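You operate a simulated robot arm through the tools that you are given. There is no shell and no other tool. Be economical: measure what you need, move in short steps, check, and stop when the job is done.

The job below is to be done with a simulated two-armed robot. You get a single attempt, and the scene is never put back.

Task
Put the blue, green, yellow and white wheels on the pegs that bear their grades.

Only the result counts: the job must be done as asked and must still hold three seconds after the hand-in. Knocking over, shifting, dropping, spilling or breaking anything else fails it.

Robot
Two 7-joint arms with fingered hands on one trunk that stands fixed in place. Base frame: the origin is at the foot of the trunk, x ahead of it, y to its left, z up. Units: m, degrees, N and s.
The left shoulder is at [0.07, 0.14, 1.123], the right one opposite. With the tool pointing down near the work surface each hand reaches from about 0.46 to 0.84 m from the base axis, measured 20 degrees to its own side. Payload 3.9 kg a hand.
The TCP of each hand is the grasp point between the finger pads, 0.029 m short of the fingertips. In the tool frame z runs along the fingers and y along their closing line. The gripper opens to 0.1 m. The gripper's body begins 0.034 m behind the TCP. The gripper is a hand of 5 fingers: y runs from the thumb to the fingers, the wrist lies at [-0.015, -0.105, -0.177] in the tool frame, and closing takes about 1.5 s.
Orientation is that of the tool frame in the base frame, as a unit quaternion [w, x, y, z]. With the fingers straight down and the wrist toward the robot, the tool's x, y and z point along [0, 1, 0], [1, 0, 0] and [0, 0, -1] of the base frame.

Tools
- The arms move only by the tool arm_command. It takes "left_targets", "right_targets" or both (then of equal length, played together; a hand with none holds still); each is a list of rows, each a list of 6 numbers: the turn, a rotation vector about the tool's x, y, z in units of 120 degrees (1.0 is 120 degrees), then the shift along the tool's x, y, z in units of 250 mm (1.0 is 250 mm). In form: [[wx, wy, wz, tx, ty, tz], ...]. A call has 1 to 20 rows; each row is the pose to reach, as a shift and turn from the pose commanded when the call began, along the tool's axes at that moment. "left_claw" and "right_claw" are, for a hand that has rows, the opening, from 0 (shut) to 1 (fully open), set as the call begins (left out, the last holds). A call with a number of a shift or a turn outside -1 to 1 is refused whole. Each row takes 0.2 s and may step no farther than 0.05 m and 8.6 degrees from the row before; otherwise, or with a gripper value out of range, the whole call is refused. Where a pose cannot be reached the arm comes as near as it can. A force on the tool above 40 N (or 10 N above the force at the start of the call, whichever is more), or a blocked arm, ends the call early, and 0.2 s more pass. Each finger travels about 0.153 m/s and halts on what it meets, pressing with about 21 N; the grip force reading is that of the motor and also rises with nothing between the fingers. The clock runs only during rows and for 0.2 s after the last one: add rows that repeat a pose to give the fingers time. It gives the time, the measured TCP pose, the force on the tool (base axes), the opening and the grip force at its end, in the units of the frame above (readings bear some noise), with the torque about the TCP (base axes, N m) and any sound that the robot's microphone picked up, and new pictures: "pictures" is both (left out), scene, wrist or none (wrist: the cameras of the hands that moved).
- Cameras (640 x 400 px; columns grow to the right, rows downward): "scene" is now at [0.1409, -0.0001, 1.4471]; the picture's right is [0.02, -1.00, 0.00], its down [-0.53, -0.01, -0.85] and it looks along [0.85, 0.01, -0.53] (base axes); focal length 249 px, centre (320, 200). "left" rides on the left gripper at [-0.065, -0.086, -0.121] in its tool frame; the picture's right is [-0.76, -0.31, 0.58], its down [0.59, -0.70, 0.40] and it looks along [0.28, 0.64, 0.71] (tool axes); focal length 247 px, centre (320, 200). "right" rides on the right gripper at [0.066, -0.086, -0.121] in its tool frame; the picture's right is [-0.76, 0.31, -0.58], its down [-0.59, -0.70, 0.40] and it looks along [-0.28, 0.64, 0.71] (tool axes); focal length 247 px, centre (320, 200). There is no depth. A picture from a camera that has moved, and an enlarged one, comes with that camera's place and axes in the base frame and with its lens.
- move_column(by): slides the trunk up (or, below 0, down) by that many m; the arms and the scene camera ride with it, the base frame stays. It gives what a move gives, with no picture.
- finger_targets(index, middle, ring, little, thumb_bend, thumb_turn, hand): sets how far each is bent, from 0 (flat) to 1 (curled in); at 0.3 the hand is open as for a grip, at 0.7 the pads meet at the TCP. One left out holds its place. A second passes; each finger stops where it meets its share of the squeeze, and holds until it gets a number again. A gripper value or a shape takes the hand back. It gives what a move gives, with no picture; readings hold the bend of each and the force on index, middle, ring, little, thumb and palm. thumb_turn goes from beside the hand (0) to across from the fingers (1), as for a grip.
- set_grasp(shape, hand): the hand has 5 fingers and takes this shape, open, in about a second: jaw (thumb against the fingers, like two jaws); tri (thumb and two fingers); tip (a fingertip pinch); poke (one finger out to press); point (the index stretched); flat (the hand flat); cup (the hand cupped); fist (a fist). The gripper value then closes the fingers along that shape, each until it touches; the sizes above hold for jaw. It gives what a move gives, with no picture.
- pan_tilt(pan, tilt): turns the head with the scene camera to pan (to the left, within 86 degrees either way) and tilt (down, from -29 to 69), counted from straight ahead of the robot. It gives what a move gives, and a new picture of the scene camera.
- enlarge(camera, box): a new picture of the part [left, top, right, bottom] of that camera's present view, enlarged. The clock stands still meanwhile.
- hand_in(): hands the job in; it is judged then, once.

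Go step by step. Nothing tells you positions but the pictures and the camera data: compare them with the known pose of the tool, close in by small moves and look again before you grip or let go. The budget is 120 turns and 200 pictures, counting those below and the enlarged ones. Unless the task says otherwise, let go and move clear before handing in, and close with one line.

The tools are called after "Call:" by a JSON object that holds its "op" and its "data". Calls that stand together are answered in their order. arm_command: Moves the arms, as the interface text tells. Its arguments: {"type":"object","properties":{"left_targets":{"type":"array","items":{"type":"array","items":{"type":"number"}}},"left_claw":{"type":"number"},"right_targets":{"type":"array","items":{"type":"array","items":{"type":"number"}}},"right_claw":{"type":"number"},"pictures":{"type":"string","enum":["both","scene","wrist","none"]}},"required":[]} The other tools are called the same way: move_column (by) slides the trunk up or down; set_grasp (shape, hand) gives the hand a shape; finger_targets (index, middle, ring, little, thumb_bend, thumb_turn, hand) moves the fingers one by one; pan_tilt (pan, tilt) turns the head that bears the scene camera; enlarge (camera, box) takes an enlarged picture of a part of a camera's view; hand_in () hands the job in.

At the start:

```text
time: 0.0
left_tcp_pos: [0.3846, 0.1967, 1.3266]
left_tool_rot: [0.001, 0.657, 0.754, -0.001]
left_force: [-0.3, 0.2, -0.4]
left_ft_torque: [-0.01, 0.02, 0.01]
left_width: 0.0998
left_grasp_force: 0.1
left_shape: jaw
left_bend: [0.3, 0.3, 0.3, 0.3, 0.3, 0.98]
left_finger forces: [0.0, 0.0, 0.1, 0.0, 0.0, 0.0]
right_tcp_pos: [0.3509, -0.1023, 1.2936]
right_tool_rot: [-0.001, 0.658, 0.753, 0.001]
right_force: [-0.4, -0.3, 0.1]
right_ft_torque: [0.01, -0.01, 0.0]
right_width: 0.0996
right_grasp_force: 0.0
right_shape: jaw
right_bend: [0.3, 0.3, 0.3, 0.3, 0.3, 0.98]
right_finger forces: [0.0, 0.0, 0.0, 0.1, 0.0, 0.1]
trunk travel left (down, up): [-0.764, 0.076]
head pan, tilt: [1.0, 32.1]
```

scene: 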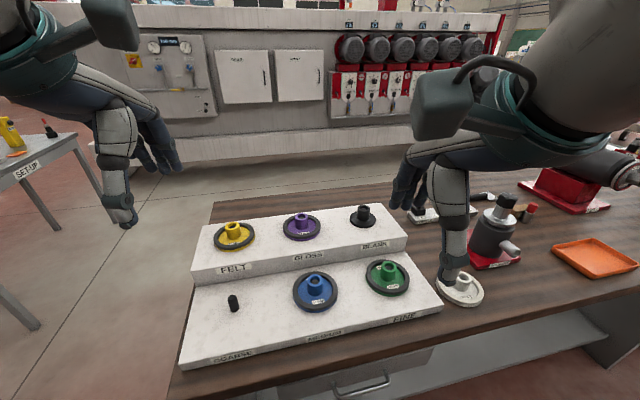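
right: 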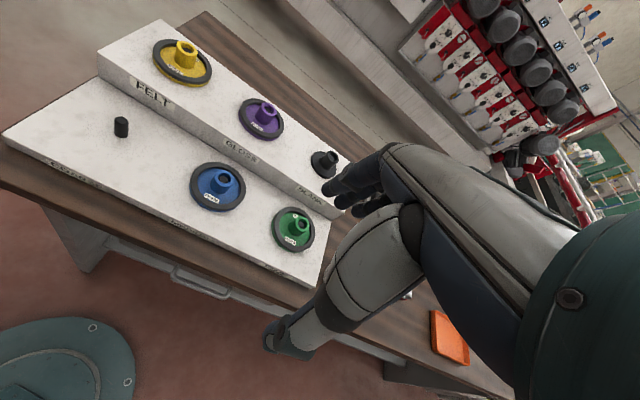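
left: 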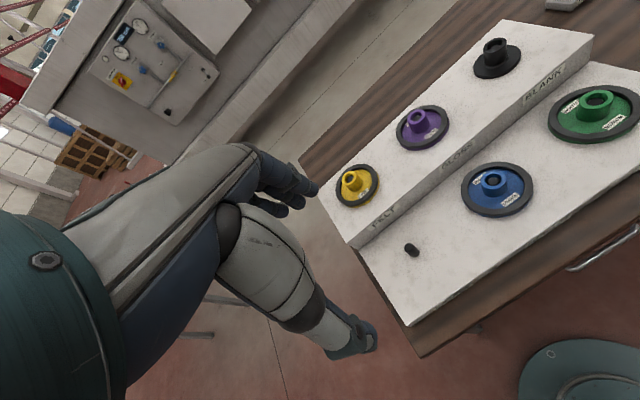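

I see a two-step rack with six pegs (COARSE, MEDIUM?, FINE in front; FELT, GLOSS, BLANK? behind) with wheels on most of them and a white wheel on the bench. I'll read the labels first.

Call:
{"op": "enlarge", "data": {"camera": "scene", "box": [170, 190, 330, 290]}}

Call:
{"op": "enlarge", "data": {"camera": "scene", "box": [280, 250, 440, 350]}}

Call:
{"op": "enlarge", "data": {"camera": "scene", "box": [400, 240, 520, 315]}}

Call:
{"op": "enlarge", "data": {"camera": "left", "box": [440, 60, 640, 220]}}

Call:
{"op": "enlarge", "data": {"camera": "left", "box": [320, 90, 460, 200]}}

```text
4.00 times, centred on (250, 240) of scene
camera zoom: at [0.1409, -0.0001, 1.4471], right [0.02, -1.0, 0.0], down [-0.53, -0.01, -0.85], along [0.85, 0.01, -0.53], focal length 995 px, centre (600, 40)
```

zoom: 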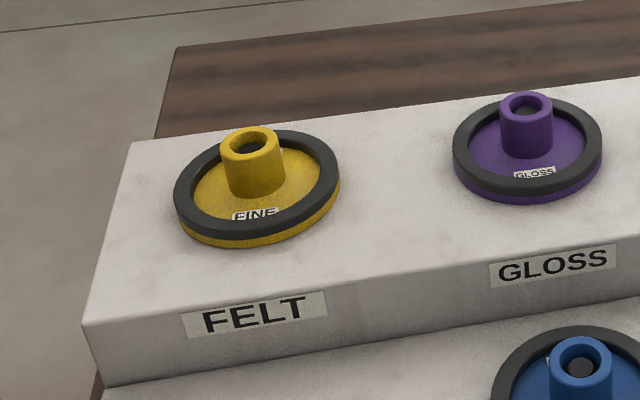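

```text
4.00 times, centred on (360, 300) of scene
camera zoom: at [0.1409, -0.0001, 1.4471], right [0.02, -1.0, 0.0], down [-0.53, -0.01, -0.85], along [0.85, 0.01, -0.53], focal length 995 px, centre (160, -200)
```

zoom: 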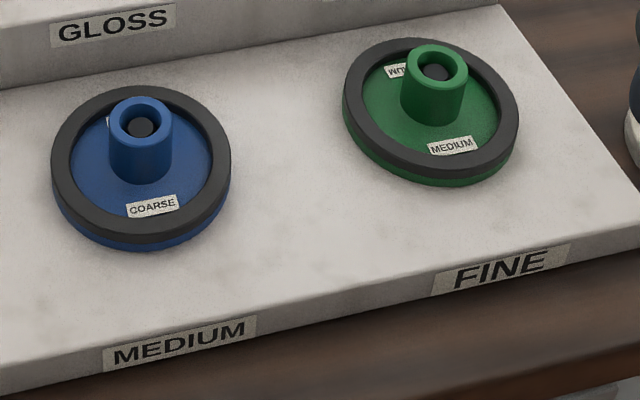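

```text
5.33 times, centred on (460, 278) of scene
camera zoom: at [0.1409, -0.0001, 1.4471], right [0.02, -1.0, 0.0], down [-0.53, -0.01, -0.85], along [0.85, 0.01, -0.53], focal length 1326 px, centre (-427, -213)
```

zoom: 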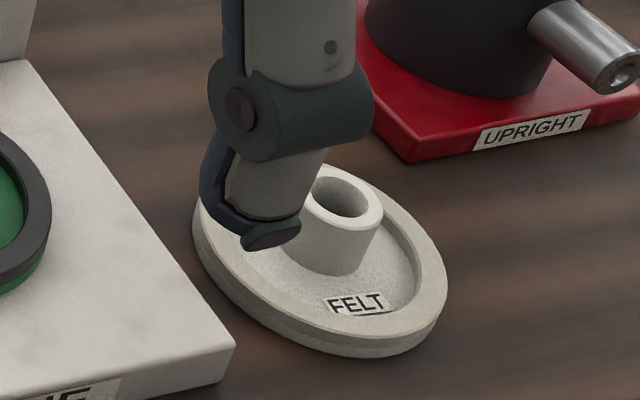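

```text
2.50 times, centred on (540, 140) of left
camera zoom: at [0.3094, 0.1199, 1.448], right [-0.2, -0.79, -0.58], down [-0.78, 0.49, -0.4], along [0.6, 0.37, -0.71], focal length 617 px, centre (-230, 350)
```

zoom: 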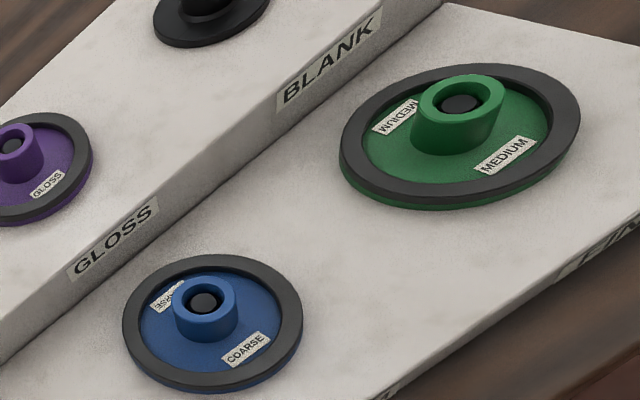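

```text
3.64 times, centred on (390, 145) of left
camera zoom: at [0.3094, 0.1199, 1.448], right [-0.2, -0.79, -0.58], down [-0.78, 0.49, -0.4], along [0.6, 0.37, -0.71], focal length 898 px, centre (66, 400)
```

zoom: 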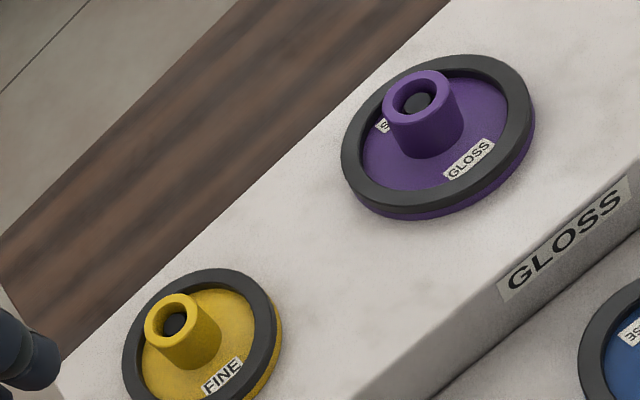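

Grades read: blue=COARSE (on MEDIUM), green=MEDIUM (on FINE), yellow=FINE (on FELT), white=FELT (on bench); purple is right already. Order: blue→COARSE peg (empty), green→MEDIUM, yellow→FINE, white→FELT. By triangulation: blue hub ≈(0.542,0.018,0.97), COARSE peg ≈(0.493,0.206), FINE ≈(0.588,-0.167), FELT ≈(0.677,0.249). First I move the right hand out of the way.

Call:
{"op": "arm_command", "data": {"right_targets": [[0, 0, 0, -0.16, 0.08, 0.03], [0, 0, 0, -0.32, 0.16, 0.06], [0, 0, 0, -0.49, 0.23, 0.08], [0, 0, 0, -0.65, 0.31, 0.11], [0, 0, 0, -0.82, 0.39, 0.14], [0, 0, 0, -0.98, 0.468, 0.16]], "pictures": "none"}}

Call:
{"op": "arm_command", "data": {"left_targets": [[0, 0, 0, -0.099, 0.066, 0.1], [0, 0, 0, -0.199, 0.13, 0.2], [0, 0, 0, -0.298, 0.197, 0.3], [0, 0, 0, -0.398, 0.263, 0.4], [0, 0, 0, -0.497, 0.329, 0.5], [0, 0, 0, -0.596, 0.394, 0.6], [0, 0, 0, -0.696, 0.46, 0.7], [0, 0, 0, -0.795, 0.526, 0.8]], "left_claw": 0.7}}

```text
time: 1.4
left_tcp_pos: [0.3892, 0.1905, 1.3264]
left_tool_rot: [-0.002, 0.657, 0.754, 0.0]
left_force: [0.3, -0.6, -0.1]
left_ft_torque: [0.07, 0.04, 0.01]
left_width: 0.1
left_grasp_force: 0.0
left_shape: jaw
left_bend: [0.3, 0.3, 0.3, 0.3, 0.3, 0.98]
left_finger forces: [0.0, 0.0, 0.0, 0.0, 0.0, 0.1]
right_tcp_pos: [0.499, -0.27, 1.1559]
right_tool_rot: [0.0, 0.665, 0.747, 0.007]
right_force: [0.5, -0.9, -1.4]
right_ft_torque: [0.09, 0.02, 0.04]
right_width: 0.1
right_grasp_force: 0.1
right_shape: jaw
right_bend: [0.3, 0.3, 0.3, 0.3, 0.3, 0.98]
right_finger forces: [0.1, 0.0, 0.0, 0.0, 0.0, 0.0]
right hand out of reach, approached as far as the arm can: row 3, 4, 5, 6
trunk travel left (down, up): [-0.764, 0.076]
head pan, tilt: [1.0, 32.1]
```

```text
time: 3.2
left_tcp_pos: [0.5446, 0.0149, 1.1255]
left_tool_rot: [0.0, 0.658, 0.753, -0.001]
left_force: [-0.6, 0.5, 1.2]
left_ft_torque: [0.03, 0.03, 0.0]
left_width: 0.0702
left_grasp_force: 0.1
left_shape: jaw
left_bend: [0.41, 0.35, 0.26, 0.4, 0.3, 0.99]
left_finger forces: [0.0, 0.0, 0.1, 0.1, 0.1, 0.1]
right_tcp_pos: [0.4979, -0.2654, 1.1566]
right_tool_rot: [0.0, 0.665, 0.747, 0.004]
right_force: [0.3, -0.1, 0.5]
right_ft_torque: [-0.04, 0.01, 0.02]
right_width: 0.0999
right_grasp_force: 0.0
right_shape: jaw
right_bend: [0.3, 0.3, 0.3, 0.3, 0.3, 0.98]
right_finger forces: [0.1, 0.0, 0.0, 0.0, 0.0, 0.1]
trunk travel left (down, up): [-0.764, 0.076]
head pan, tilt: [1.0, 32.1]
camera scene: at [0.1424, -0.0015, 1.4469], right [0.02, -1.0, 0.0], down [-0.53, -0.01, -0.85], along [0.85, 0.02, -0.53], focal length 249 px, centre (320, 200)
camera left: at [0.4687, -0.0615, 1.2481], right [-0.2, -0.79, -0.58], down [-0.78, 0.49, -0.4], along [0.6, 0.37, -0.71], focal length 247 px, centre (320, 200)
```

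scene: 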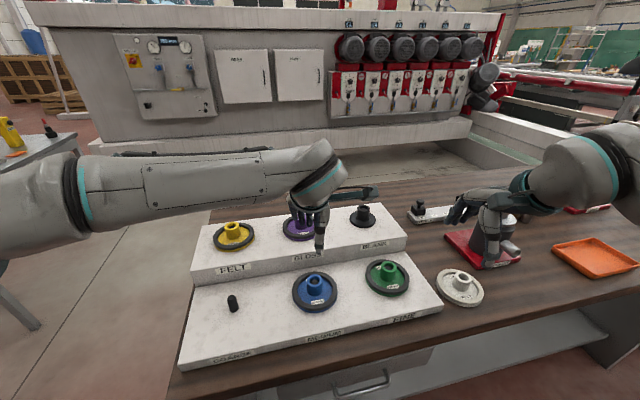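
left: 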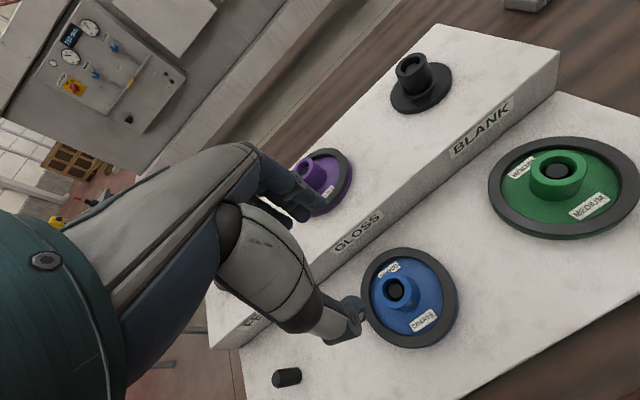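

Left hand is above the blue wheel. I check the finger layout and the hub closer.

Call:
{"op": "enlarge", "data": {"camera": "left", "box": [240, 130, 480, 380]}}

Call:
{"op": "enlarge", "data": {"camera": "scene", "box": [260, 180, 420, 320]}}

```text
1.60 times, centred on (360, 255) of left
camera zoom: at [0.4687, -0.0615, 1.2481], right [-0.2, -0.79, -0.58], down [-0.78, 0.49, -0.4], along [0.6, 0.37, -0.71], focal length 395 px, centre (256, 112)
```

zoom: 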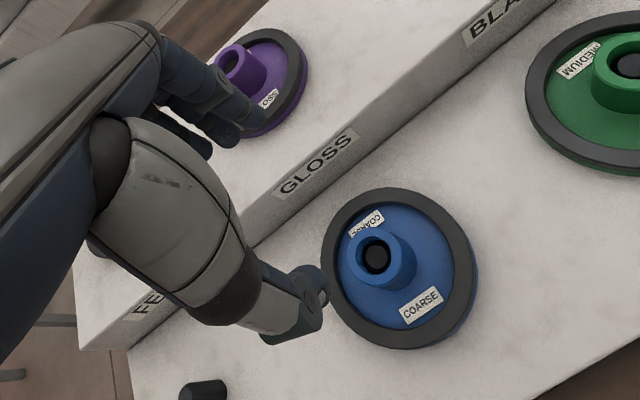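

```text
2.86 times, centred on (340, 250) of scene
camera zoom: at [0.1424, -0.0015, 1.4469], right [0.02, -1.0, 0.0], down [-0.53, -0.01, -0.85], along [0.85, 0.02, -0.53], focal length 710 px, centre (263, 57)
```

zoom: 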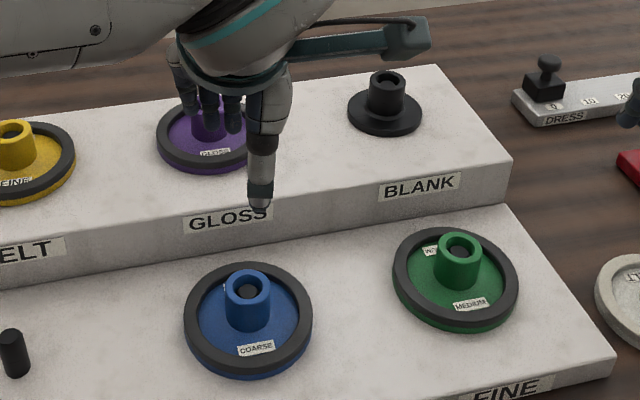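

Thumb and index oppose near the TCP, with ring and little out to the left. I try the "tri" shape and look at it.

Call:
{"op": "set_grasp", "data": {"hand": "left", "shape": "tri"}}

Call:
{"op": "enlarge", "data": {"camera": "left", "box": [240, 130, 480, 380]}}

Call:
{"op": "enlarge", "data": {"camera": "scene", "box": [260, 180, 420, 320]}}

```text
time: 4.1
left_tcp_pos: [0.5444, 0.017, 1.1279]
left_tool_rot: [0.0, 0.657, 0.753, -0.001]
left_force: [0.8, 0.6, 1.1]
left_ft_torque: [-0.01, 0.01, 0.01]
left_width: 0.1
left_grasp_force: 0.1
left_shape: tri
left_bend: [0.3, 0.3, 0.99, 0.99, 0.3, 0.98]
left_finger forces: [0.0, 0.0, 0.0, 0.0, 0.0, 0.0]
right_tcp_pos: [0.4953, -0.2649, 1.1575]
right_tool_rot: [0.001, 0.665, 0.747, 0.005]
right_force: [-0.7, -0.2, -0.7]
right_ft_torque: [-0.03, -0.01, 0.0]
right_width: 0.1
right_grasp_force: 0.0
right_shape: jaw
right_bend: [0.3, 0.3, 0.3, 0.3, 0.3, 0.98]
right_finger forces: [0.0, 0.0, 0.1, 0.0, 0.0, 0.0]
trunk travel left (down, up): [-0.764, 0.076]
head pan, tilt: [1.0, 32.1]
```

```text
1.60 times, centred on (360, 255) of left
camera zoom: at [0.4671, -0.0599, 1.2491], right [-0.2, -0.79, -0.58], down [-0.78, 0.49, -0.4], along [0.6, 0.37, -0.71], focal length 395 px, centre (256, 112)
```

zoom: 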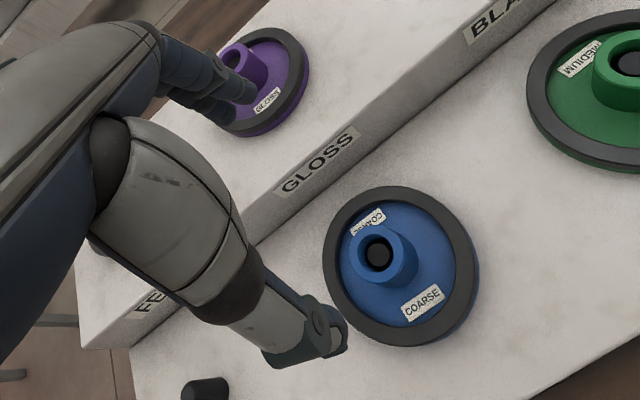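

```text
2.86 times, centred on (340, 250) of scene
camera zoom: at [0.141, -0.0002, 1.4471], right [0.02, -1.0, 0.0], down [-0.53, -0.01, -0.85], along [0.85, 0.01, -0.53], focal length 710 px, centre (263, 57)
```

zoom: 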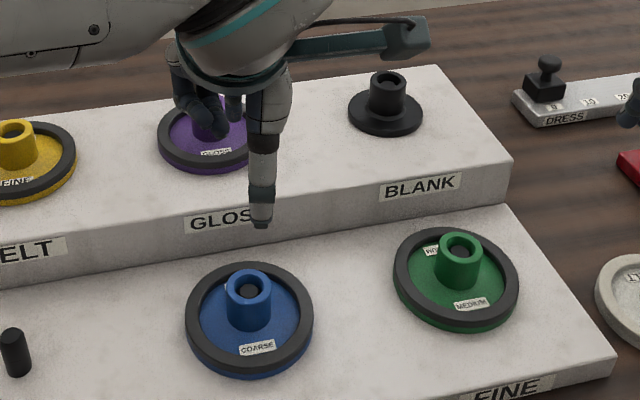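

Tri tucks the two outer fingers away, good for the small hub. I part-close and go down to just above the hub to check the alignment.

Call:
{"op": "arm_command", "data": {"left_targets": [[0, 0, 0, 0.0, -0.01, 0.14], [0, 0, 0, 0.0, -0.014, 0.28], [0, 0, 0, 0.0, -0.014, 0.41], [0, 0, 0, 0.0, -0.014, 0.41]], "left_claw": 0.65, "pictures": "none"}}

Call:
{"op": "enlarge", "data": {"camera": "scene", "box": [260, 200, 380, 320]}}

Call:
{"op": "enlarge", "data": {"camera": "left", "box": [220, 130, 460, 380]}}

```text
time: 5.1
left_tcp_pos: [0.5394, 0.0164, 1.0236]
left_tool_rot: [0.001, 0.657, 0.754, -0.001]
left_force: [-0.4, 0.0, -0.3]
left_ft_torque: [-0.01, 0.0, 0.03]
left_width: 0.0652
left_grasp_force: 0.2
left_shape: tri
left_bend: [0.4, 0.37, 0.99, 0.99, 0.3, 0.99]
left_finger forces: [0.0, 0.0, 0.1, 0.1, 0.0, 0.1]
right_tcp_pos: [0.4964, -0.265, 1.1594]
right_tool_rot: [0.001, 0.665, 0.747, 0.004]
right_force: [0.5, -0.2, 0.1]
right_ft_torque: [0.01, 0.02, -0.02]
right_width: 0.1
right_grasp_force: 0.0
right_shape: jaw
right_bend: [0.3, 0.3, 0.3, 0.3, 0.3, 0.98]
right_finger forces: [0.0, 0.0, 0.0, 0.0, 0.0, 0.0]
trunk travel left (down, up): [-0.764, 0.076]
head pan, tilt: [1.0, 32.1]
```

```text
3.33 times, centred on (320, 260) of scene
camera zoom: at [0.1406, 0.0, 1.4471], right [0.02, -1.0, 0.0], down [-0.53, -0.01, -0.85], along [0.85, 0.01, -0.53], focal length 829 px, centre (320, 0)
```

zoom: 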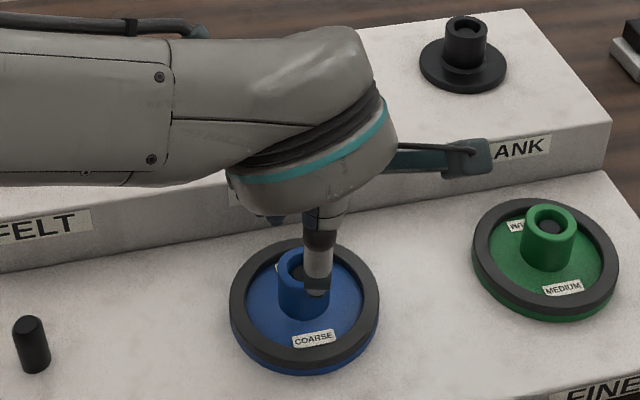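

```text
1.60 times, centred on (340, 255) of left
camera zoom: at [0.4631, -0.0605, 1.1452], right [-0.2, -0.79, -0.58], down [-0.78, 0.49, -0.4], along [0.6, 0.37, -0.71], focal length 395 px, centre (288, 112)
```

zoom: 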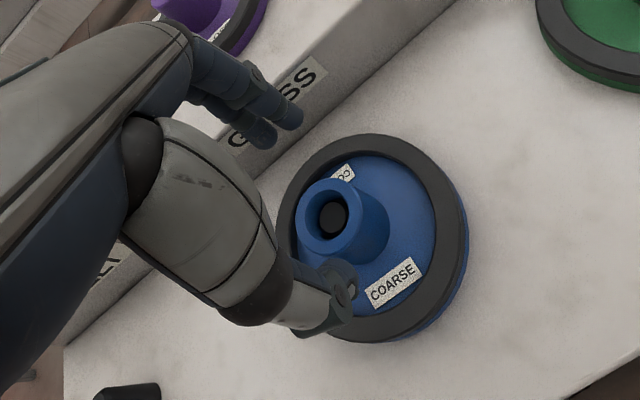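

Hub centre from the wrist camera ≈(0.535,0.020); thumb and fingers straddle it. I shift a few mm and lower.

Call:
{"op": "arm_command", "data": {"left_targets": [[0, 0, 0, 0.014, -0.016, 0.0], [0, 0, 0, 0.014, -0.016, 0.07], [0, 0, 0, 0.014, -0.016, 0.14], [0, 0, 0, 0.014, -0.016, 0.14]], "pictures": "none"}}

Call:
{"op": "enlarge", "data": {"camera": "scene", "box": [270, 220, 370, 320]}}

Call:
{"op": "enlarge", "data": {"camera": "left", "box": [220, 130, 460, 380]}}

```text
time: 6.1
left_tcp_pos: [0.5355, 0.0181, 0.9888]
left_tool_rot: [0.0, 0.657, 0.754, -0.001]
left_force: [-0.1, -0.8, -0.2]
left_ft_torque: [0.03, -0.02, -0.02]
left_width: 0.0653
left_grasp_force: 0.0
left_shape: tri
left_bend: [0.4, 0.37, 0.99, 0.99, 0.3, 0.99]
left_finger forces: [0.0, 0.0, 0.0, 0.1, 0.0, 0.0]
right_tcp_pos: [0.4955, -0.2639, 1.158]
right_tool_rot: [0.001, 0.664, 0.748, 0.004]
right_force: [-0.1, 1.0, 0.2]
right_ft_torque: [0.02, -0.01, -0.04]
right_width: 0.0999
right_grasp_force: 0.0
right_shape: jaw
right_bend: [0.3, 0.3, 0.3, 0.3, 0.3, 0.98]
right_finger forces: [0.0, 0.1, 0.1, 0.0, 0.1, 0.0]
trunk travel left (down, up): [-0.764, 0.076]
head pan, tilt: [1.0, 32.1]
```

```text
4.00 times, centred on (320, 270) of scene
camera zoom: at [0.1405, 0.0, 1.4471], right [0.02, -1.0, 0.0], down [-0.53, -0.01, -0.85], along [0.85, 0.01, -0.53], focal length 995 px, centre (320, -80)
```

zoom: 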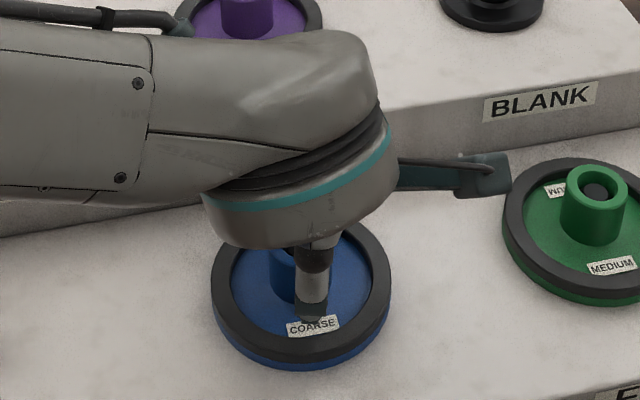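

```text
1.60 times, centred on (340, 255) of left
camera zoom: at [0.4594, -0.0575, 1.1105], right [-0.2, -0.79, -0.58], down [-0.78, 0.49, -0.4], along [0.6, 0.37, -0.71], focal length 395 px, centre (288, 112)
```

zoom: 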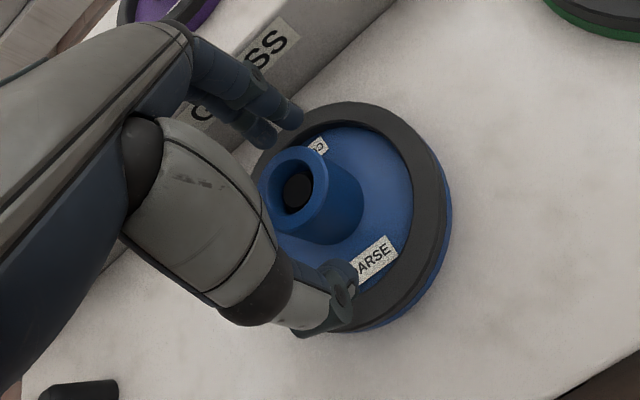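

Hub is centred between thumb and fingers. Lower 12 mm more and close.

Call:
{"op": "arm_command", "data": {"left_targets": [[0, 0, 0, 0, 0, 0.025], [0, 0, 0, 0, 0, 0.05], [0, 0, 0, 0, 0, 0.05]], "pictures": "none"}}

Call:
{"op": "arm_command", "data": {"left_targets": [[0, 0, 0, 0, 0, 0], [0, 0, 0, 0, 0, 0], [0, 0, 0, 0, 0, 0], [0, 0, 0, 0, 0, 0], [0, 0, 0, 0, 0, 0], [0, 0, 0, 0, 0, 0]], "left_claw": 0.0}}

```text
time: 6.9
left_tcp_pos: [0.536, 0.019, 0.9772]
left_tool_rot: [0.001, 0.658, 0.753, -0.001]
left_force: [0.1, -0.5, -0.1]
left_ft_torque: [0.0, -0.02, 0.01]
left_width: 0.065
left_grasp_force: 0.1
left_shape: tri
left_bend: [0.4, 0.37, 0.99, 0.99, 0.3, 0.99]
left_finger forces: [0.1, 0.0, 0.0, 0.0, 0.0, 0.0]
right_tcp_pos: [0.4961, -0.2647, 1.1586]
right_tool_rot: [0.0, 0.665, 0.747, 0.005]
right_force: [0.4, 0.4, 0.5]
right_ft_torque: [-0.01, 0.01, 0.01]
right_width: 0.1001
right_grasp_force: 0.0
right_shape: jaw
right_bend: [0.3, 0.3, 0.3, 0.3, 0.3, 0.98]
right_finger forces: [0.1, 0.0, 0.1, 0.1, 0.1, 0.0]
trunk travel left (down, up): [-0.764, 0.076]
head pan, tilt: [1.0, 32.1]
```

```text
time: 8.3
left_tcp_pos: [0.5352, 0.0186, 0.9767]
left_tool_rot: [0.0, 0.657, 0.754, 0.0]
left_force: [-0.1, 0.1, -0.8]
left_ft_torque: [0.01, -0.04, 0.0]
left_width: 0.033
left_grasp_force: 20.9
left_shape: tri
left_bend: [0.75, 0.51, 1.0, 1.0, 0.42, 1.0]
left_finger forces: [9.6, 8.7, 0.0, 0.0, 17.4, 0.1]
right_tcp_pos: [0.4957, -0.2653, 1.1585]
right_tool_rot: [0.001, 0.665, 0.747, 0.005]
right_force: [0.3, -0.1, 0.0]
right_ft_torque: [0.02, -0.02, -0.01]
right_width: 0.0997
right_grasp_force: 0.2
right_shape: jaw
right_bend: [0.3, 0.3, 0.3, 0.3, 0.3, 0.98]
right_finger forces: [0.0, 0.0, 0.1, 0.1, 0.1, 0.0]
trunk travel left (down, up): [-0.764, 0.076]
head pan, tilt: [1.0, 32.1]
camera scene: at [0.1412, 0.0, 1.447], right [0.02, -1.0, 0.0], down [-0.53, -0.01, -0.85], along [0.85, 0.01, -0.53], focal length 249 px, centre (320, 200)
camera left: at [0.4597, -0.0575, 1.098], right [-0.2, -0.79, -0.58], down [-0.78, 0.49, -0.4], along [0.6, 0.37, -0.71], focal length 247 px, centre (320, 200)
```

scene: 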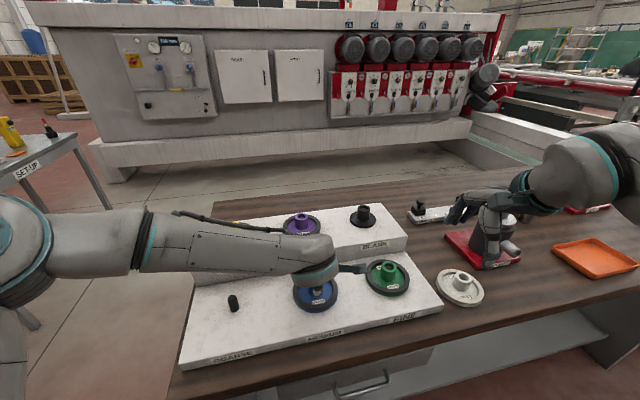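
left: 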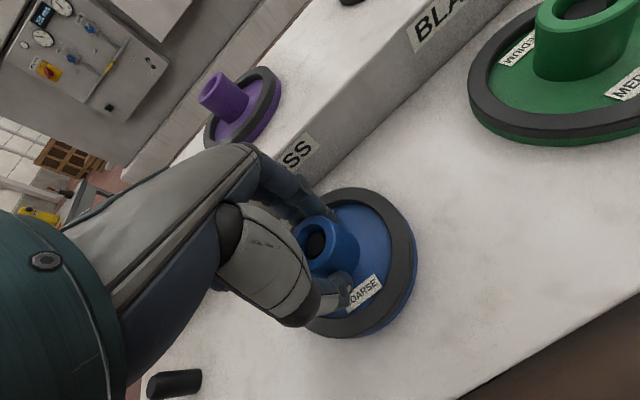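

Gripped on the hub (thumb, index and middle all loaded). Lift slowly straight up and look.

Call:
{"op": "arm_command", "data": {"left_targets": [[0, 0, 0, 0, 0, -0.06], [0, 0, 0, 0, 0, -0.12], [0, 0, 0, 0, 0, -0.18], [0, 0, 0, 0, 0, -0.24], [0, 0, 0, 0, 0, -0.3]]}}

```text
time: 9.5
left_tcp_pos: [0.5356, 0.0191, 1.0519]
left_tool_rot: [0.0, 0.657, 0.754, -0.001]
left_force: [0.0, -0.5, -3.2]
left_ft_torque: [-0.01, 0.02, 0.0]
left_width: 0.033
left_grasp_force: 21.2
left_shape: tri
left_bend: [0.75, 0.51, 1.0, 1.0, 0.42, 1.0]
left_finger forces: [9.7, 8.6, 0.0, 0.0, 17.1, 0.0]
right_tcp_pos: [0.4955, -0.2644, 1.1564]
right_tool_rot: [0.001, 0.664, 0.747, 0.005]
right_force: [0.0, -0.7, -0.4]
right_ft_torque: [0.02, 0.01, 0.0]
right_width: 0.1001
right_grasp_force: 0.1
right_shape: jaw
right_bend: [0.3, 0.3, 0.3, 0.3, 0.3, 0.98]
right_finger forces: [0.1, 0.0, 0.1, 0.1, 0.0, 0.1]
trunk travel left (down, up): [-0.764, 0.076]
head pan, tilt: [1.0, 32.1]
camera scene: at [0.1411, -0.0001, 1.447], right [0.02, -1.0, 0.0], down [-0.53, -0.01, -0.85], along [0.85, 0.01, -0.53], focal length 249 px, centre (320, 200)
camera left: at [0.4592, -0.0574, 1.1735], right [-0.2, -0.79, -0.58], down [-0.78, 0.49, -0.4], along [0.6, 0.37, -0.71], focal length 247 px, centre (320, 200)
```

scene: 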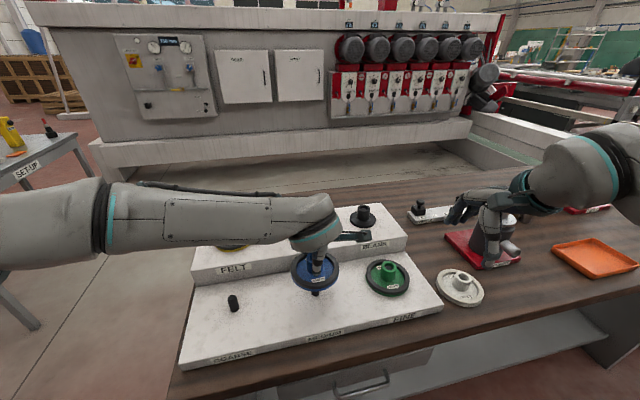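
left: 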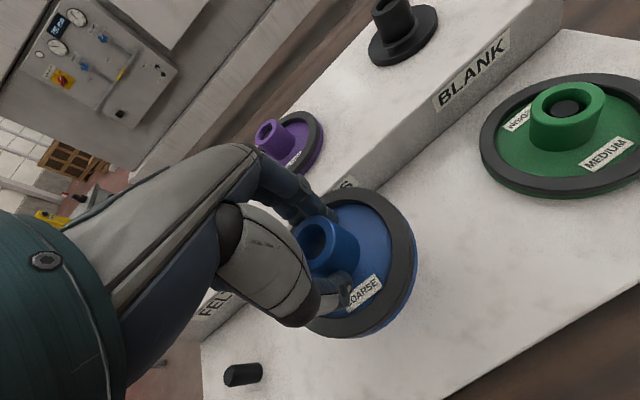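

Blue hangs level and the MEDIUM peg shows beneath it. Now I measure both pegs in the same zoomed view to get the exact offset between them.

Call:
{"op": "enlarge", "data": {"camera": "scene", "box": [215, 265, 335, 325]}}

Call:
{"op": "enlarge", "data": {"camera": "left", "box": [200, 340, 300, 400]}}

```text
5.33 times, centred on (275, 295) of scene
camera zoom: at [0.1411, -0.0001, 1.447], right [0.02, -1.0, 0.0], down [-0.53, -0.01, -0.85], along [0.85, 0.01, -0.53], focal length 1326 px, centre (560, -307)
```

zoom: 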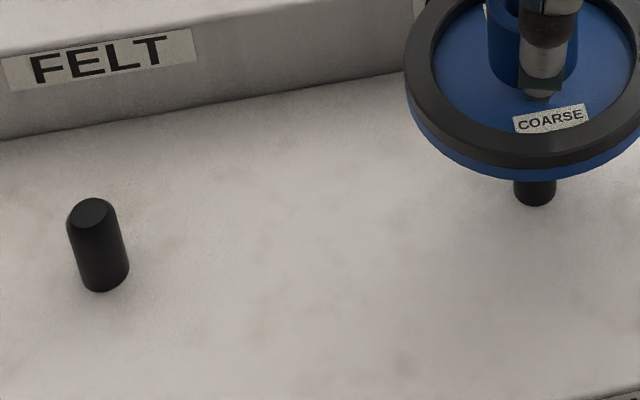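

```text
6.40 times, centred on (250, 370) of left
camera zoom: at [0.4592, -0.0574, 1.1735], right [-0.2, -0.79, -0.58], down [-0.78, 0.49, -0.4], along [0.6, 0.37, -0.71], focal length 1581 px, centre (768, -888)
```

zoom: 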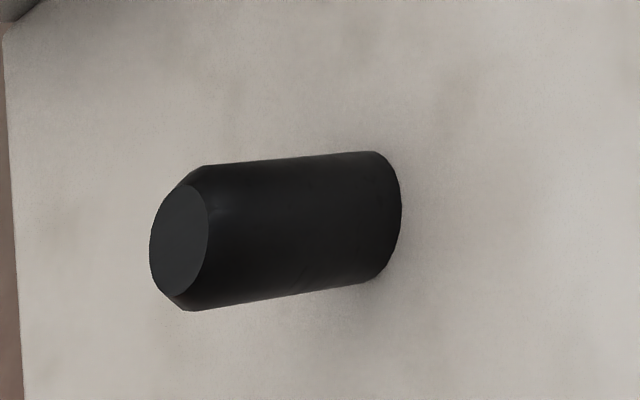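

Measurements agree: COARSE peg at ≈(0.490, 0.204), deck z≈0.930, peg top ≈0.971. Move the blue wheel over it.

Call:
{"op": "arm_command", "data": {"left_targets": [[0, 0, 0, 0.15, -0.016, -0.02], [0, 0, 0, 0.3, -0.032, -0.02], [0, 0, 0, 0.45, -0.048, -0.02], [0, 0, 0, 0.6, -0.064, -0.02], [0, 0, 0, 0.758, -0.079, -0.02], [0, 0, 0, 0.758, -0.079, 0.0]]}}

Call:
{"op": "enlarge", "data": {"camera": "scene", "box": [180, 240, 300, 340]}}

```text
time: 10.9
left_tcp_pos: [0.4902, 0.2038, 1.05]
left_tool_rot: [0.0, 0.657, 0.754, -0.001]
left_force: [0.2, -0.2, -3.5]
left_ft_torque: [-0.01, 0.01, 0.0]
left_width: 0.033
left_grasp_force: 21.5
left_shape: tri
left_bend: [0.75, 0.52, 1.0, 1.0, 0.42, 1.0]
left_finger forces: [9.9, 8.7, 0.1, 0.1, 17.2, 0.0]
right_tcp_pos: [0.4971, -0.2652, 1.157]
right_tool_rot: [-0.001, 0.665, 0.747, 0.004]
right_force: [0.5, 0.1, -0.6]
right_ft_torque: [-0.01, 0.01, 0.0]
right_width: 0.1001
right_grasp_force: 0.1
right_shape: jaw
right_bend: [0.3, 0.3, 0.3, 0.3, 0.3, 0.98]
right_finger forces: [0.0, 0.0, 0.1, 0.0, 0.0, 0.0]
trunk travel left (down, up): [-0.764, 0.076]
head pan, tilt: [1.0, 32.1]
camera scene: at [0.1422, -0.0012, 1.4469], right [0.02, -1.0, 0.0], down [-0.53, -0.01, -0.85], along [0.85, 0.01, -0.53], focal length 249 px, centre (320, 200)
camera left: at [0.4139, 0.1271, 1.1727], right [-0.2, -0.79, -0.58], down [-0.78, 0.49, -0.4], along [0.6, 0.37, -0.71], focal length 247 px, centre (320, 200)
```

scene: 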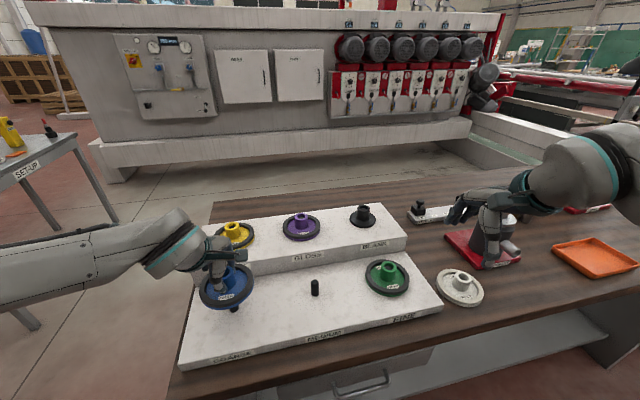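
left: 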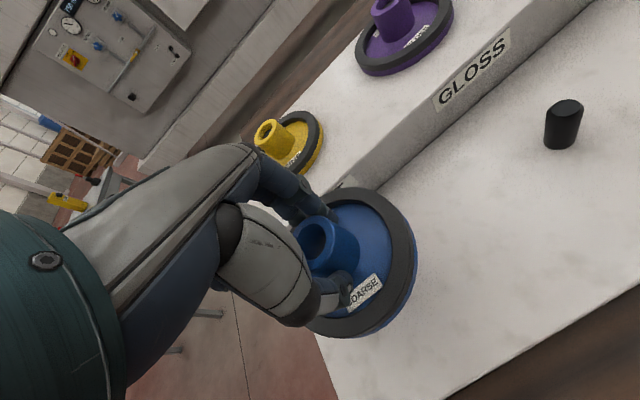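

```text
4.00 times, centred on (240, 290) of scene
camera zoom: at [0.1422, -0.0012, 1.4469], right [0.02, -1.0, 0.0], down [-0.53, -0.01, -0.85], along [0.85, 0.01, -0.53], focal length 995 px, centre (640, -160)
```

zoom: 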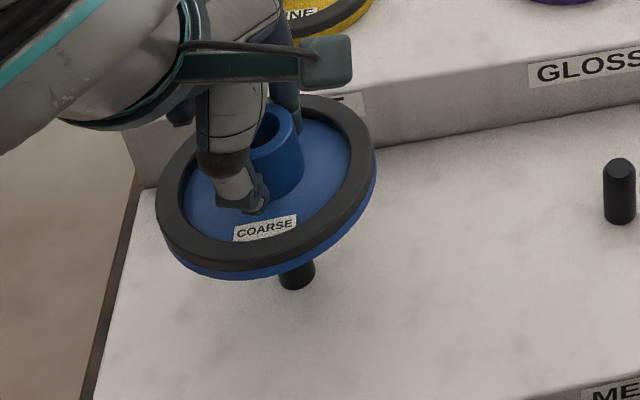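

Over the peg; lower slowly, watching the force.

Call:
{"op": "arm_command", "data": {"left_targets": [[0, 0, 0, 0, 0, 0.04], [0, 0, 0, 0, 0, 0.08], [0, 0, 0, 0, 0, 0.12], [0, 0, 0, 0, 0, 0.15], [0, 0, 0, 0, 0, 0.17], [0, 0, 0, 0, 0, 0.19]], "pictures": "none"}}

Call:
{"op": "enlarge", "data": {"camera": "scene", "box": [180, 240, 300, 340]}}

```text
time: 12.3
left_tcp_pos: [0.4903, 0.204, 1.004]
left_tool_rot: [-0.001, 0.657, 0.754, -0.002]
left_force: [-0.9, -0.3, -3.9]
left_ft_torque: [0.0, -0.01, 0.03]
left_width: 0.0329
left_grasp_force: 21.0
left_shape: tri
left_bend: [0.75, 0.52, 1.0, 1.0, 0.42, 1.0]
left_finger forces: [9.9, 8.7, 0.1, 0.0, 17.1, 0.0]
right_tcp_pos: [0.4965, -0.2653, 1.158]
right_tool_rot: [0.0, 0.665, 0.747, 0.004]
right_force: [0.2, 0.0, 0.3]
right_ft_torque: [0.0, -0.02, 0.0]
right_width: 0.1001
right_grasp_force: 0.1
right_shape: jaw
right_bend: [0.3, 0.3, 0.3, 0.3, 0.3, 0.98]
right_finger forces: [0.0, 0.0, 0.1, 0.1, 0.1, 0.0]
trunk travel left (down, up): [-0.764, 0.076]
head pan, tilt: [1.0, 32.1]
```

```text
4.00 times, centred on (240, 290) of scene
camera zoom: at [0.1415, 0.0002, 1.447], right [0.02, -1.0, 0.0], down [-0.53, -0.01, -0.85], along [0.85, 0.01, -0.53], focal length 995 px, centre (640, -160)
```

zoom: 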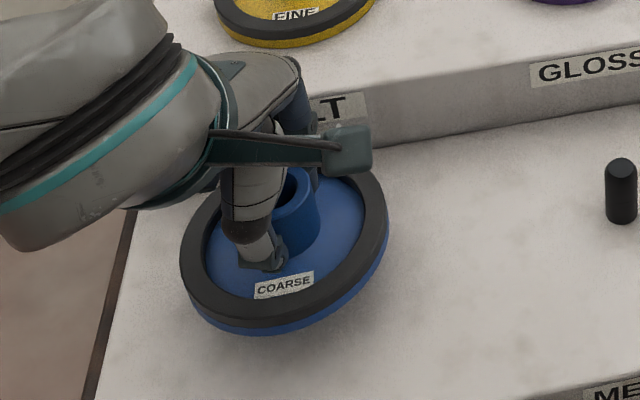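

No resistance below the peg top height, so it has entered. Lower to the deck.

Call:
{"op": "arm_command", "data": {"left_targets": [[0, 0, 0, 0, 0, 0.03], [0, 0, 0, 0, 0, 0.06], [0, 0, 0, 0, 0, 0.085], [0, 0, 0, 0, 0, 0.1], [0, 0, 0, 0, 0, 0.11]]}}

```text
time: 13.5
left_tcp_pos: [0.4902, 0.2037, 0.9768]
left_tool_rot: [0.001, 0.657, 0.754, 0.0]
left_force: [0.8, -0.5, -2.2]
left_ft_torque: [0.0, -0.02, -0.01]
left_width: 0.0329
left_grasp_force: 20.5
left_shape: tri
left_bend: [0.75, 0.52, 1.0, 1.0, 0.42, 1.0]
left_finger forces: [10.2, 9.1, 0.0, 0.0, 17.3, 0.2]
right_tcp_pos: [0.4962, -0.2642, 1.1572]
right_tool_rot: [0.001, 0.665, 0.747, 0.005]
right_force: [0.6, 0.6, 0.0]
right_ft_torque: [-0.01, 0.01, 0.0]
right_width: 0.1001
right_grasp_force: 0.1
right_shape: jaw
right_bend: [0.3, 0.3, 0.3, 0.3, 0.3, 0.98]
right_finger forces: [0.0, 0.1, 0.0, 0.0, 0.2, 0.0]
trunk travel left (down, up): [-0.764, 0.076]
head pan, tilt: [1.0, 32.1]
camera scene: at [0.1411, -0.0001, 1.4471], right [0.02, -1.0, 0.0], down [-0.53, -0.01, -0.85], along [0.85, 0.01, -0.53], focal length 249 px, centre (320, 200)
camera left: at [0.4136, 0.1279, 1.098], right [-0.2, -0.79, -0.58], down [-0.78, 0.49, -0.4], along [0.6, 0.37, -0.71], focal length 247 px, centre (320, 200)
```

scene: 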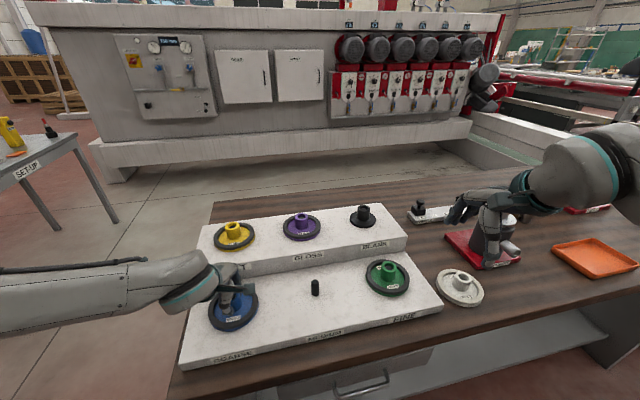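
left: 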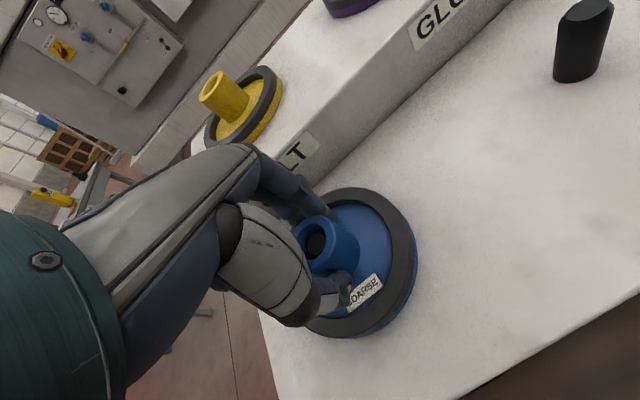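

The peg fills the bore and the height equals the grip height: seated. Release and lift clear.

Call:
{"op": "arm_command", "data": {"left_targets": [[0, 0, 0, 0, 0, 0], [0, 0, 0, 0, 0, 0], [0, 0, 0, 0, 0, 0], [0, 0, 0, 0, 0, 0]], "left_claw": 0.65, "pictures": "none"}}

Call:
{"op": "arm_command", "data": {"left_targets": [[0, 0, 0, 0, 0, -0.06], [0, 0, 0, 0, 0, -0.14], [0, 0, 0, 0, 0, -0.24], [0, 0, 0, 0, 0, -0.34], [0, 0, 0, 0, 0, -0.44]], "left_claw": 0.65, "pictures": "scene"}}

```text
time: 14.5
left_tcp_pos: [0.4906, 0.203, 0.977]
left_tool_rot: [0.0, 0.657, 0.754, -0.001]
left_force: [0.2, -0.6, 0.2]
left_ft_torque: [-0.04, -0.01, 0.0]
left_width: 0.0648
left_grasp_force: 0.0
left_shape: tri
left_bend: [0.4, 0.37, 0.99, 0.99, 0.31, 0.99]
left_finger forces: [0.0, 0.1, 0.0, 0.0, 0.0, 0.0]
right_tcp_pos: [0.4959, -0.2649, 1.1584]
right_tool_rot: [0.0, 0.665, 0.747, 0.005]
right_force: [-0.1, 0.1, -0.1]
right_ft_torque: [0.04, 0.03, -0.02]
right_width: 0.0999
right_grasp_force: 0.1
right_shape: jaw
right_bend: [0.3, 0.3, 0.3, 0.3, 0.3, 0.98]
right_finger forces: [0.0, 0.1, 0.0, 0.1, 0.0, 0.0]
trunk travel left (down, up): [-0.764, 0.076]
head pan, tilt: [1.0, 32.1]
```

```text
time: 15.7
left_tcp_pos: [0.4887, 0.2039, 1.0865]
left_tool_rot: [0.0, 0.657, 0.754, -0.001]
left_force: [-0.2, -0.5, 0.0]
left_ft_torque: [0.01, -0.02, -0.02]
left_width: 0.0648
left_grasp_force: 0.1
left_shape: tri
left_bend: [0.4, 0.37, 0.99, 0.99, 0.3, 0.99]
left_finger forces: [0.0, 0.0, 0.0, 0.1, 0.0, 0.1]
right_tcp_pos: [0.4965, -0.2638, 1.157]
right_tool_rot: [0.0, 0.665, 0.747, 0.005]
right_force: [0.6, -0.1, -0.1]
right_ft_torque: [0.01, -0.01, 0.0]
right_width: 0.1001
right_grasp_force: 0.0
right_shape: jaw
right_bend: [0.3, 0.3, 0.3, 0.3, 0.3, 0.98]
right_finger forces: [0.2, 0.0, 0.0, 0.0, 0.0, 0.0]
trunk travel left (down, up): [-0.764, 0.076]
head pan, tilt: [1.0, 32.1]
camera scene: at [0.1408, 0.0002, 1.4471], right [0.02, -1.0, 0.0], down [-0.53, -0.01, -0.85], along [0.85, 0.01, -0.53], focal length 249 px, centre (320, 200)
```

scene: 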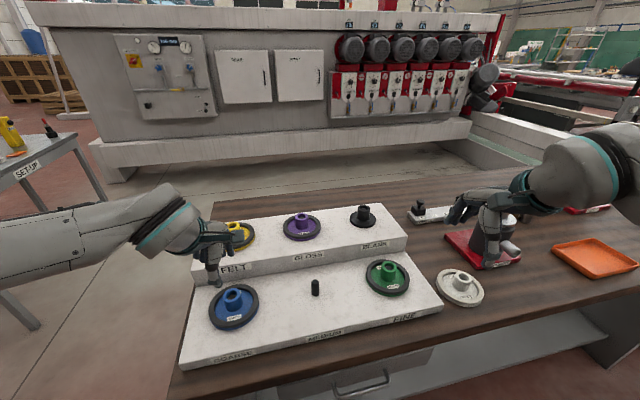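

Blue is on COARSE. Next green with the right hand: shape it to tri and bring it near.

Call:
{"op": "set_grasp", "data": {"hand": "right", "shape": "tri"}}

Call:
{"op": "arm_command", "data": {"right_targets": [[0, 0, 0, 0.1, 0.12, 0.05], [0, 0, 0, 0.225, 0.244, 0.11], [0, 0, 0, 0.225, 0.244, 0.11]], "right_claw": 0.65, "pictures": "none"}}

```text
time: 16.6
left_tcp_pos: [0.4896, 0.2036, 1.0858]
left_tool_rot: [0.0, 0.658, 0.753, -0.001]
left_force: [-0.3, 0.1, 1.1]
left_ft_torque: [-0.01, -0.01, -0.02]
left_width: 0.0647
left_grasp_force: 0.2
left_shape: tri
left_bend: [0.4, 0.37, 0.99, 0.99, 0.3, 0.99]
left_finger forces: [0.0, 0.0, 0.0, 0.0, 0.0, 0.1]
right_tcp_pos: [0.4968, -0.2647, 1.1579]
right_tool_rot: [0.001, 0.665, 0.747, 0.005]
right_force: [-0.8, 0.0, 0.3]
right_ft_torque: [-0.03, -0.01, -0.05]
right_width: 0.0999
right_grasp_force: 0.1
right_shape: tri
right_bend: [0.3, 0.3, 0.99, 0.99, 0.3, 0.98]
right_finger forces: [0.0, 0.1, 0.0, 0.0, 0.0, 0.1]
trunk travel left (down, up): [-0.764, 0.076]
head pan, tilt: [1.0, 32.1]
```

```text
time: 17.4
left_tcp_pos: [0.489, 0.2018, 1.0866]
left_tool_rot: [0.001, 0.657, 0.754, 0.0]
left_force: [0.2, 0.0, 0.7]
left_ft_torque: [-0.02, -0.02, -0.03]
left_width: 0.0648
left_grasp_force: 0.0
left_shape: tri
left_bend: [0.4, 0.37, 0.99, 0.99, 0.3, 0.99]
left_finger forces: [0.0, 0.0, 0.1, 0.0, 0.1, 0.0]
right_tcp_pos: [0.5481, -0.2011, 1.1327]
right_tool_rot: [0.0, 0.658, 0.753, 0.0]
right_force: [-0.3, -0.7, 0.0]
right_ft_torque: [0.01, 0.0, -0.02]
right_width: 0.0652
right_grasp_force: 0.2
right_shape: tri
right_bend: [0.4, 0.37, 0.99, 0.99, 0.3, 0.99]
right_finger forces: [0.1, 0.0, 0.1, 0.0, 0.0, 0.0]
trunk travel left (down, up): [-0.764, 0.076]
head pan, tilt: [1.0, 32.1]
```

Call:
{"op": "arm_command", "data": {"right_targets": [[0, 0, 0, 0.06, 0.08, 0.0], [0, 0, 0, 0.117, 0.149, 0.1], [0, 0, 0, 0.117, 0.149, 0.25], [0, 0, 0, 0.117, 0.149, 0.38], [0, 0, 0, 0.117, 0.149, 0.41]]}}

Call:
{"op": "enlarge", "data": {"camera": "scene", "box": [330, 210, 450, 310]}}

Call:
{"op": "enlarge", "data": {"camera": "right", "box": [180, 130, 420, 380]}}

```text
time: 18.6
left_tcp_pos: [0.4907, 0.2035, 1.0861]
left_tool_rot: [0.001, 0.657, 0.754, -0.001]
left_force: [0.4, 0.2, 0.3]
left_ft_torque: [0.0, -0.02, 0.04]
left_width: 0.0648
left_grasp_force: 0.2
left_shape: tri
left_bend: [0.4, 0.37, 0.99, 0.99, 0.3, 0.99]
left_finger forces: [0.1, 0.1, 0.0, 0.0, 0.0, 0.1]
right_tcp_pos: [0.5812, -0.1671, 1.0289]
right_tool_rot: [0.0, 0.658, 0.753, 0.001]
right_force: [-0.4, -0.8, 0.0]
right_ft_torque: [-0.02, -0.02, -0.01]
right_width: 0.0653
right_grasp_force: 0.0
right_shape: tri
right_bend: [0.4, 0.37, 0.99, 0.99, 0.3, 0.99]
right_finger forces: [0.1, 0.0, 0.0, 0.1, 0.1, 0.1]
trunk travel left (down, up): [-0.764, 0.076]
head pan, tilt: [1.0, 32.1]
camera scene: at [0.1408, -0.0002, 1.4471], right [0.02, -1.0, 0.0], down [-0.53, -0.01, -0.85], along [0.85, 0.01, -0.53], focal length 249 px, centre (320, 200)
camera right: at [0.4889, -0.1142, 1.1486], right [0.41, -0.71, 0.58], down [-0.62, -0.68, -0.4], along [0.67, -0.19, -0.71], focal length 247 px, centre (320, 200)
```

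scene: 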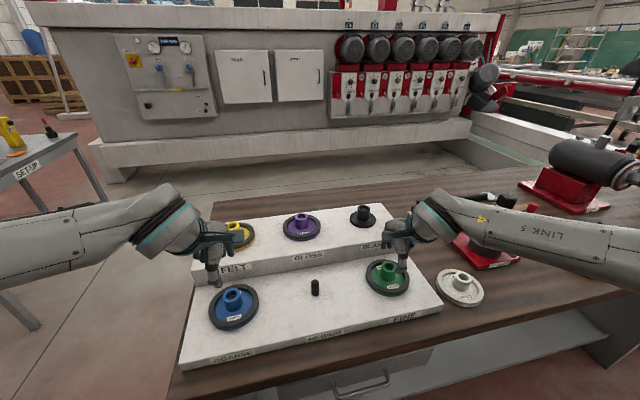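
right: 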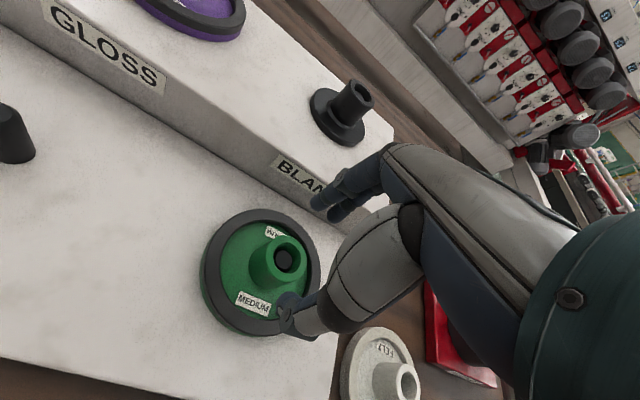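

```text
4.00 times, centred on (390, 260) of scene
camera zoom: at [0.1408, -0.0002, 1.4471], right [0.02, -1.0, 0.0], down [-0.53, -0.01, -0.85], along [0.85, 0.01, -0.53], focal length 995 px, centre (40, -40)
```

zoom: 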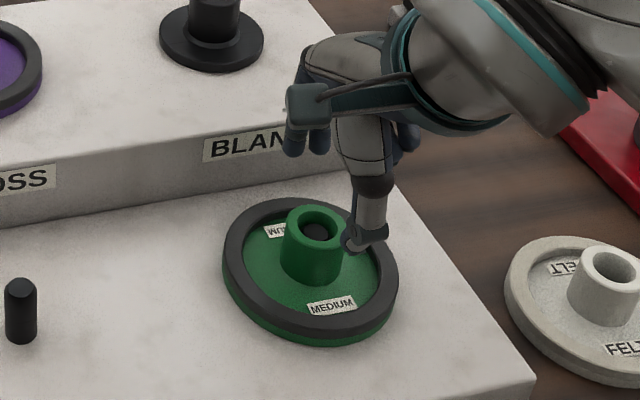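

```text
1.60 times, centred on (300, 255) of right
camera zoom: at [0.4889, -0.1142, 1.1486], right [0.41, -0.71, 0.58], down [-0.62, -0.68, -0.4], along [0.67, -0.19, -0.71], focal length 395 px, centre (352, 112)
```

zoom: 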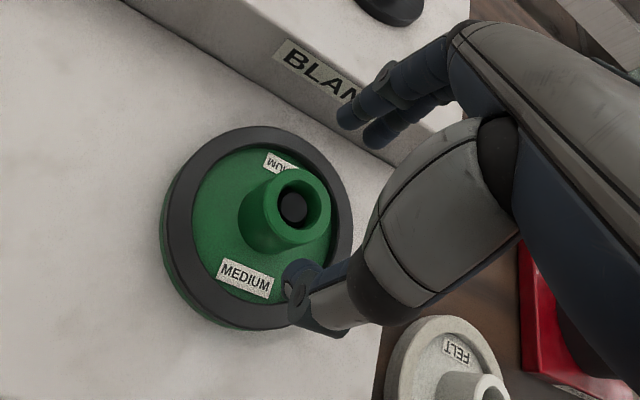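

Hub at ≈(0.583,-0.167), TCP is within 2 mm. Lower and close as before.

Call:
{"op": "arm_command", "data": {"right_targets": [[0, 0, 0, 0, 0.006, 0.07], [0, 0, 0, 0, 0.006, 0.13], [0, 0, 0, 0, 0.006, 0.17], [0, 0, 0, 0, 0.006, 0.208], [0, 0, 0, 0, 0.006, 0.208]], "pictures": "wrist"}}

```text
time: 19.8
left_tcp_pos: [0.4896, 0.2037, 1.0859]
left_tool_rot: [0.0, 0.658, 0.753, -0.001]
left_force: [-0.6, 0.3, -0.1]
left_ft_torque: [0.02, 0.0, -0.01]
left_width: 0.0647
left_grasp_force: 0.0
left_shape: tri
left_bend: [0.4, 0.37, 0.99, 0.99, 0.3, 0.99]
left_finger forces: [0.0, 0.0, 0.1, 0.0, 0.1, 0.0]
right_tcp_pos: [0.5838, -0.1666, 0.9766]
right_tool_rot: [0.0, 0.657, 0.754, -0.001]
right_force: [0.0, 0.1, 0.4]
right_ft_torque: [-0.03, 0.01, -0.01]
right_width: 0.0653
right_grasp_force: 0.2
right_shape: tri
right_bend: [0.4, 0.37, 0.99, 0.99, 0.3, 0.99]
right_finger forces: [0.0, 0.0, 0.1, 0.0, 0.3, 0.0]
trunk travel left (down, up): [-0.764, 0.076]
head pan, tilt: [1.0, 32.1]
camera right: at [0.4905, -0.1135, 1.0965], right [0.41, -0.71, 0.58], down [-0.62, -0.68, -0.4], along [0.67, -0.19, -0.71], focal length 247 px, centre (320, 200)
```

right: 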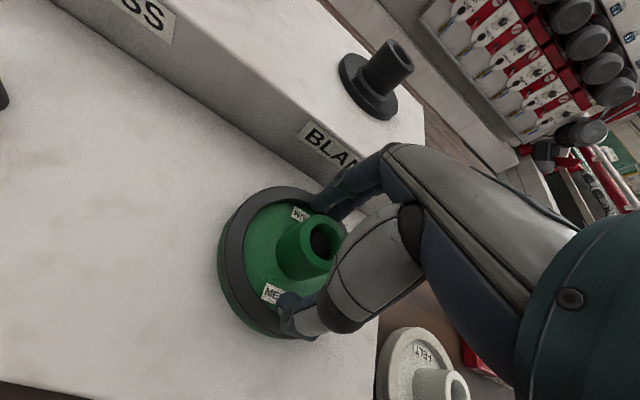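

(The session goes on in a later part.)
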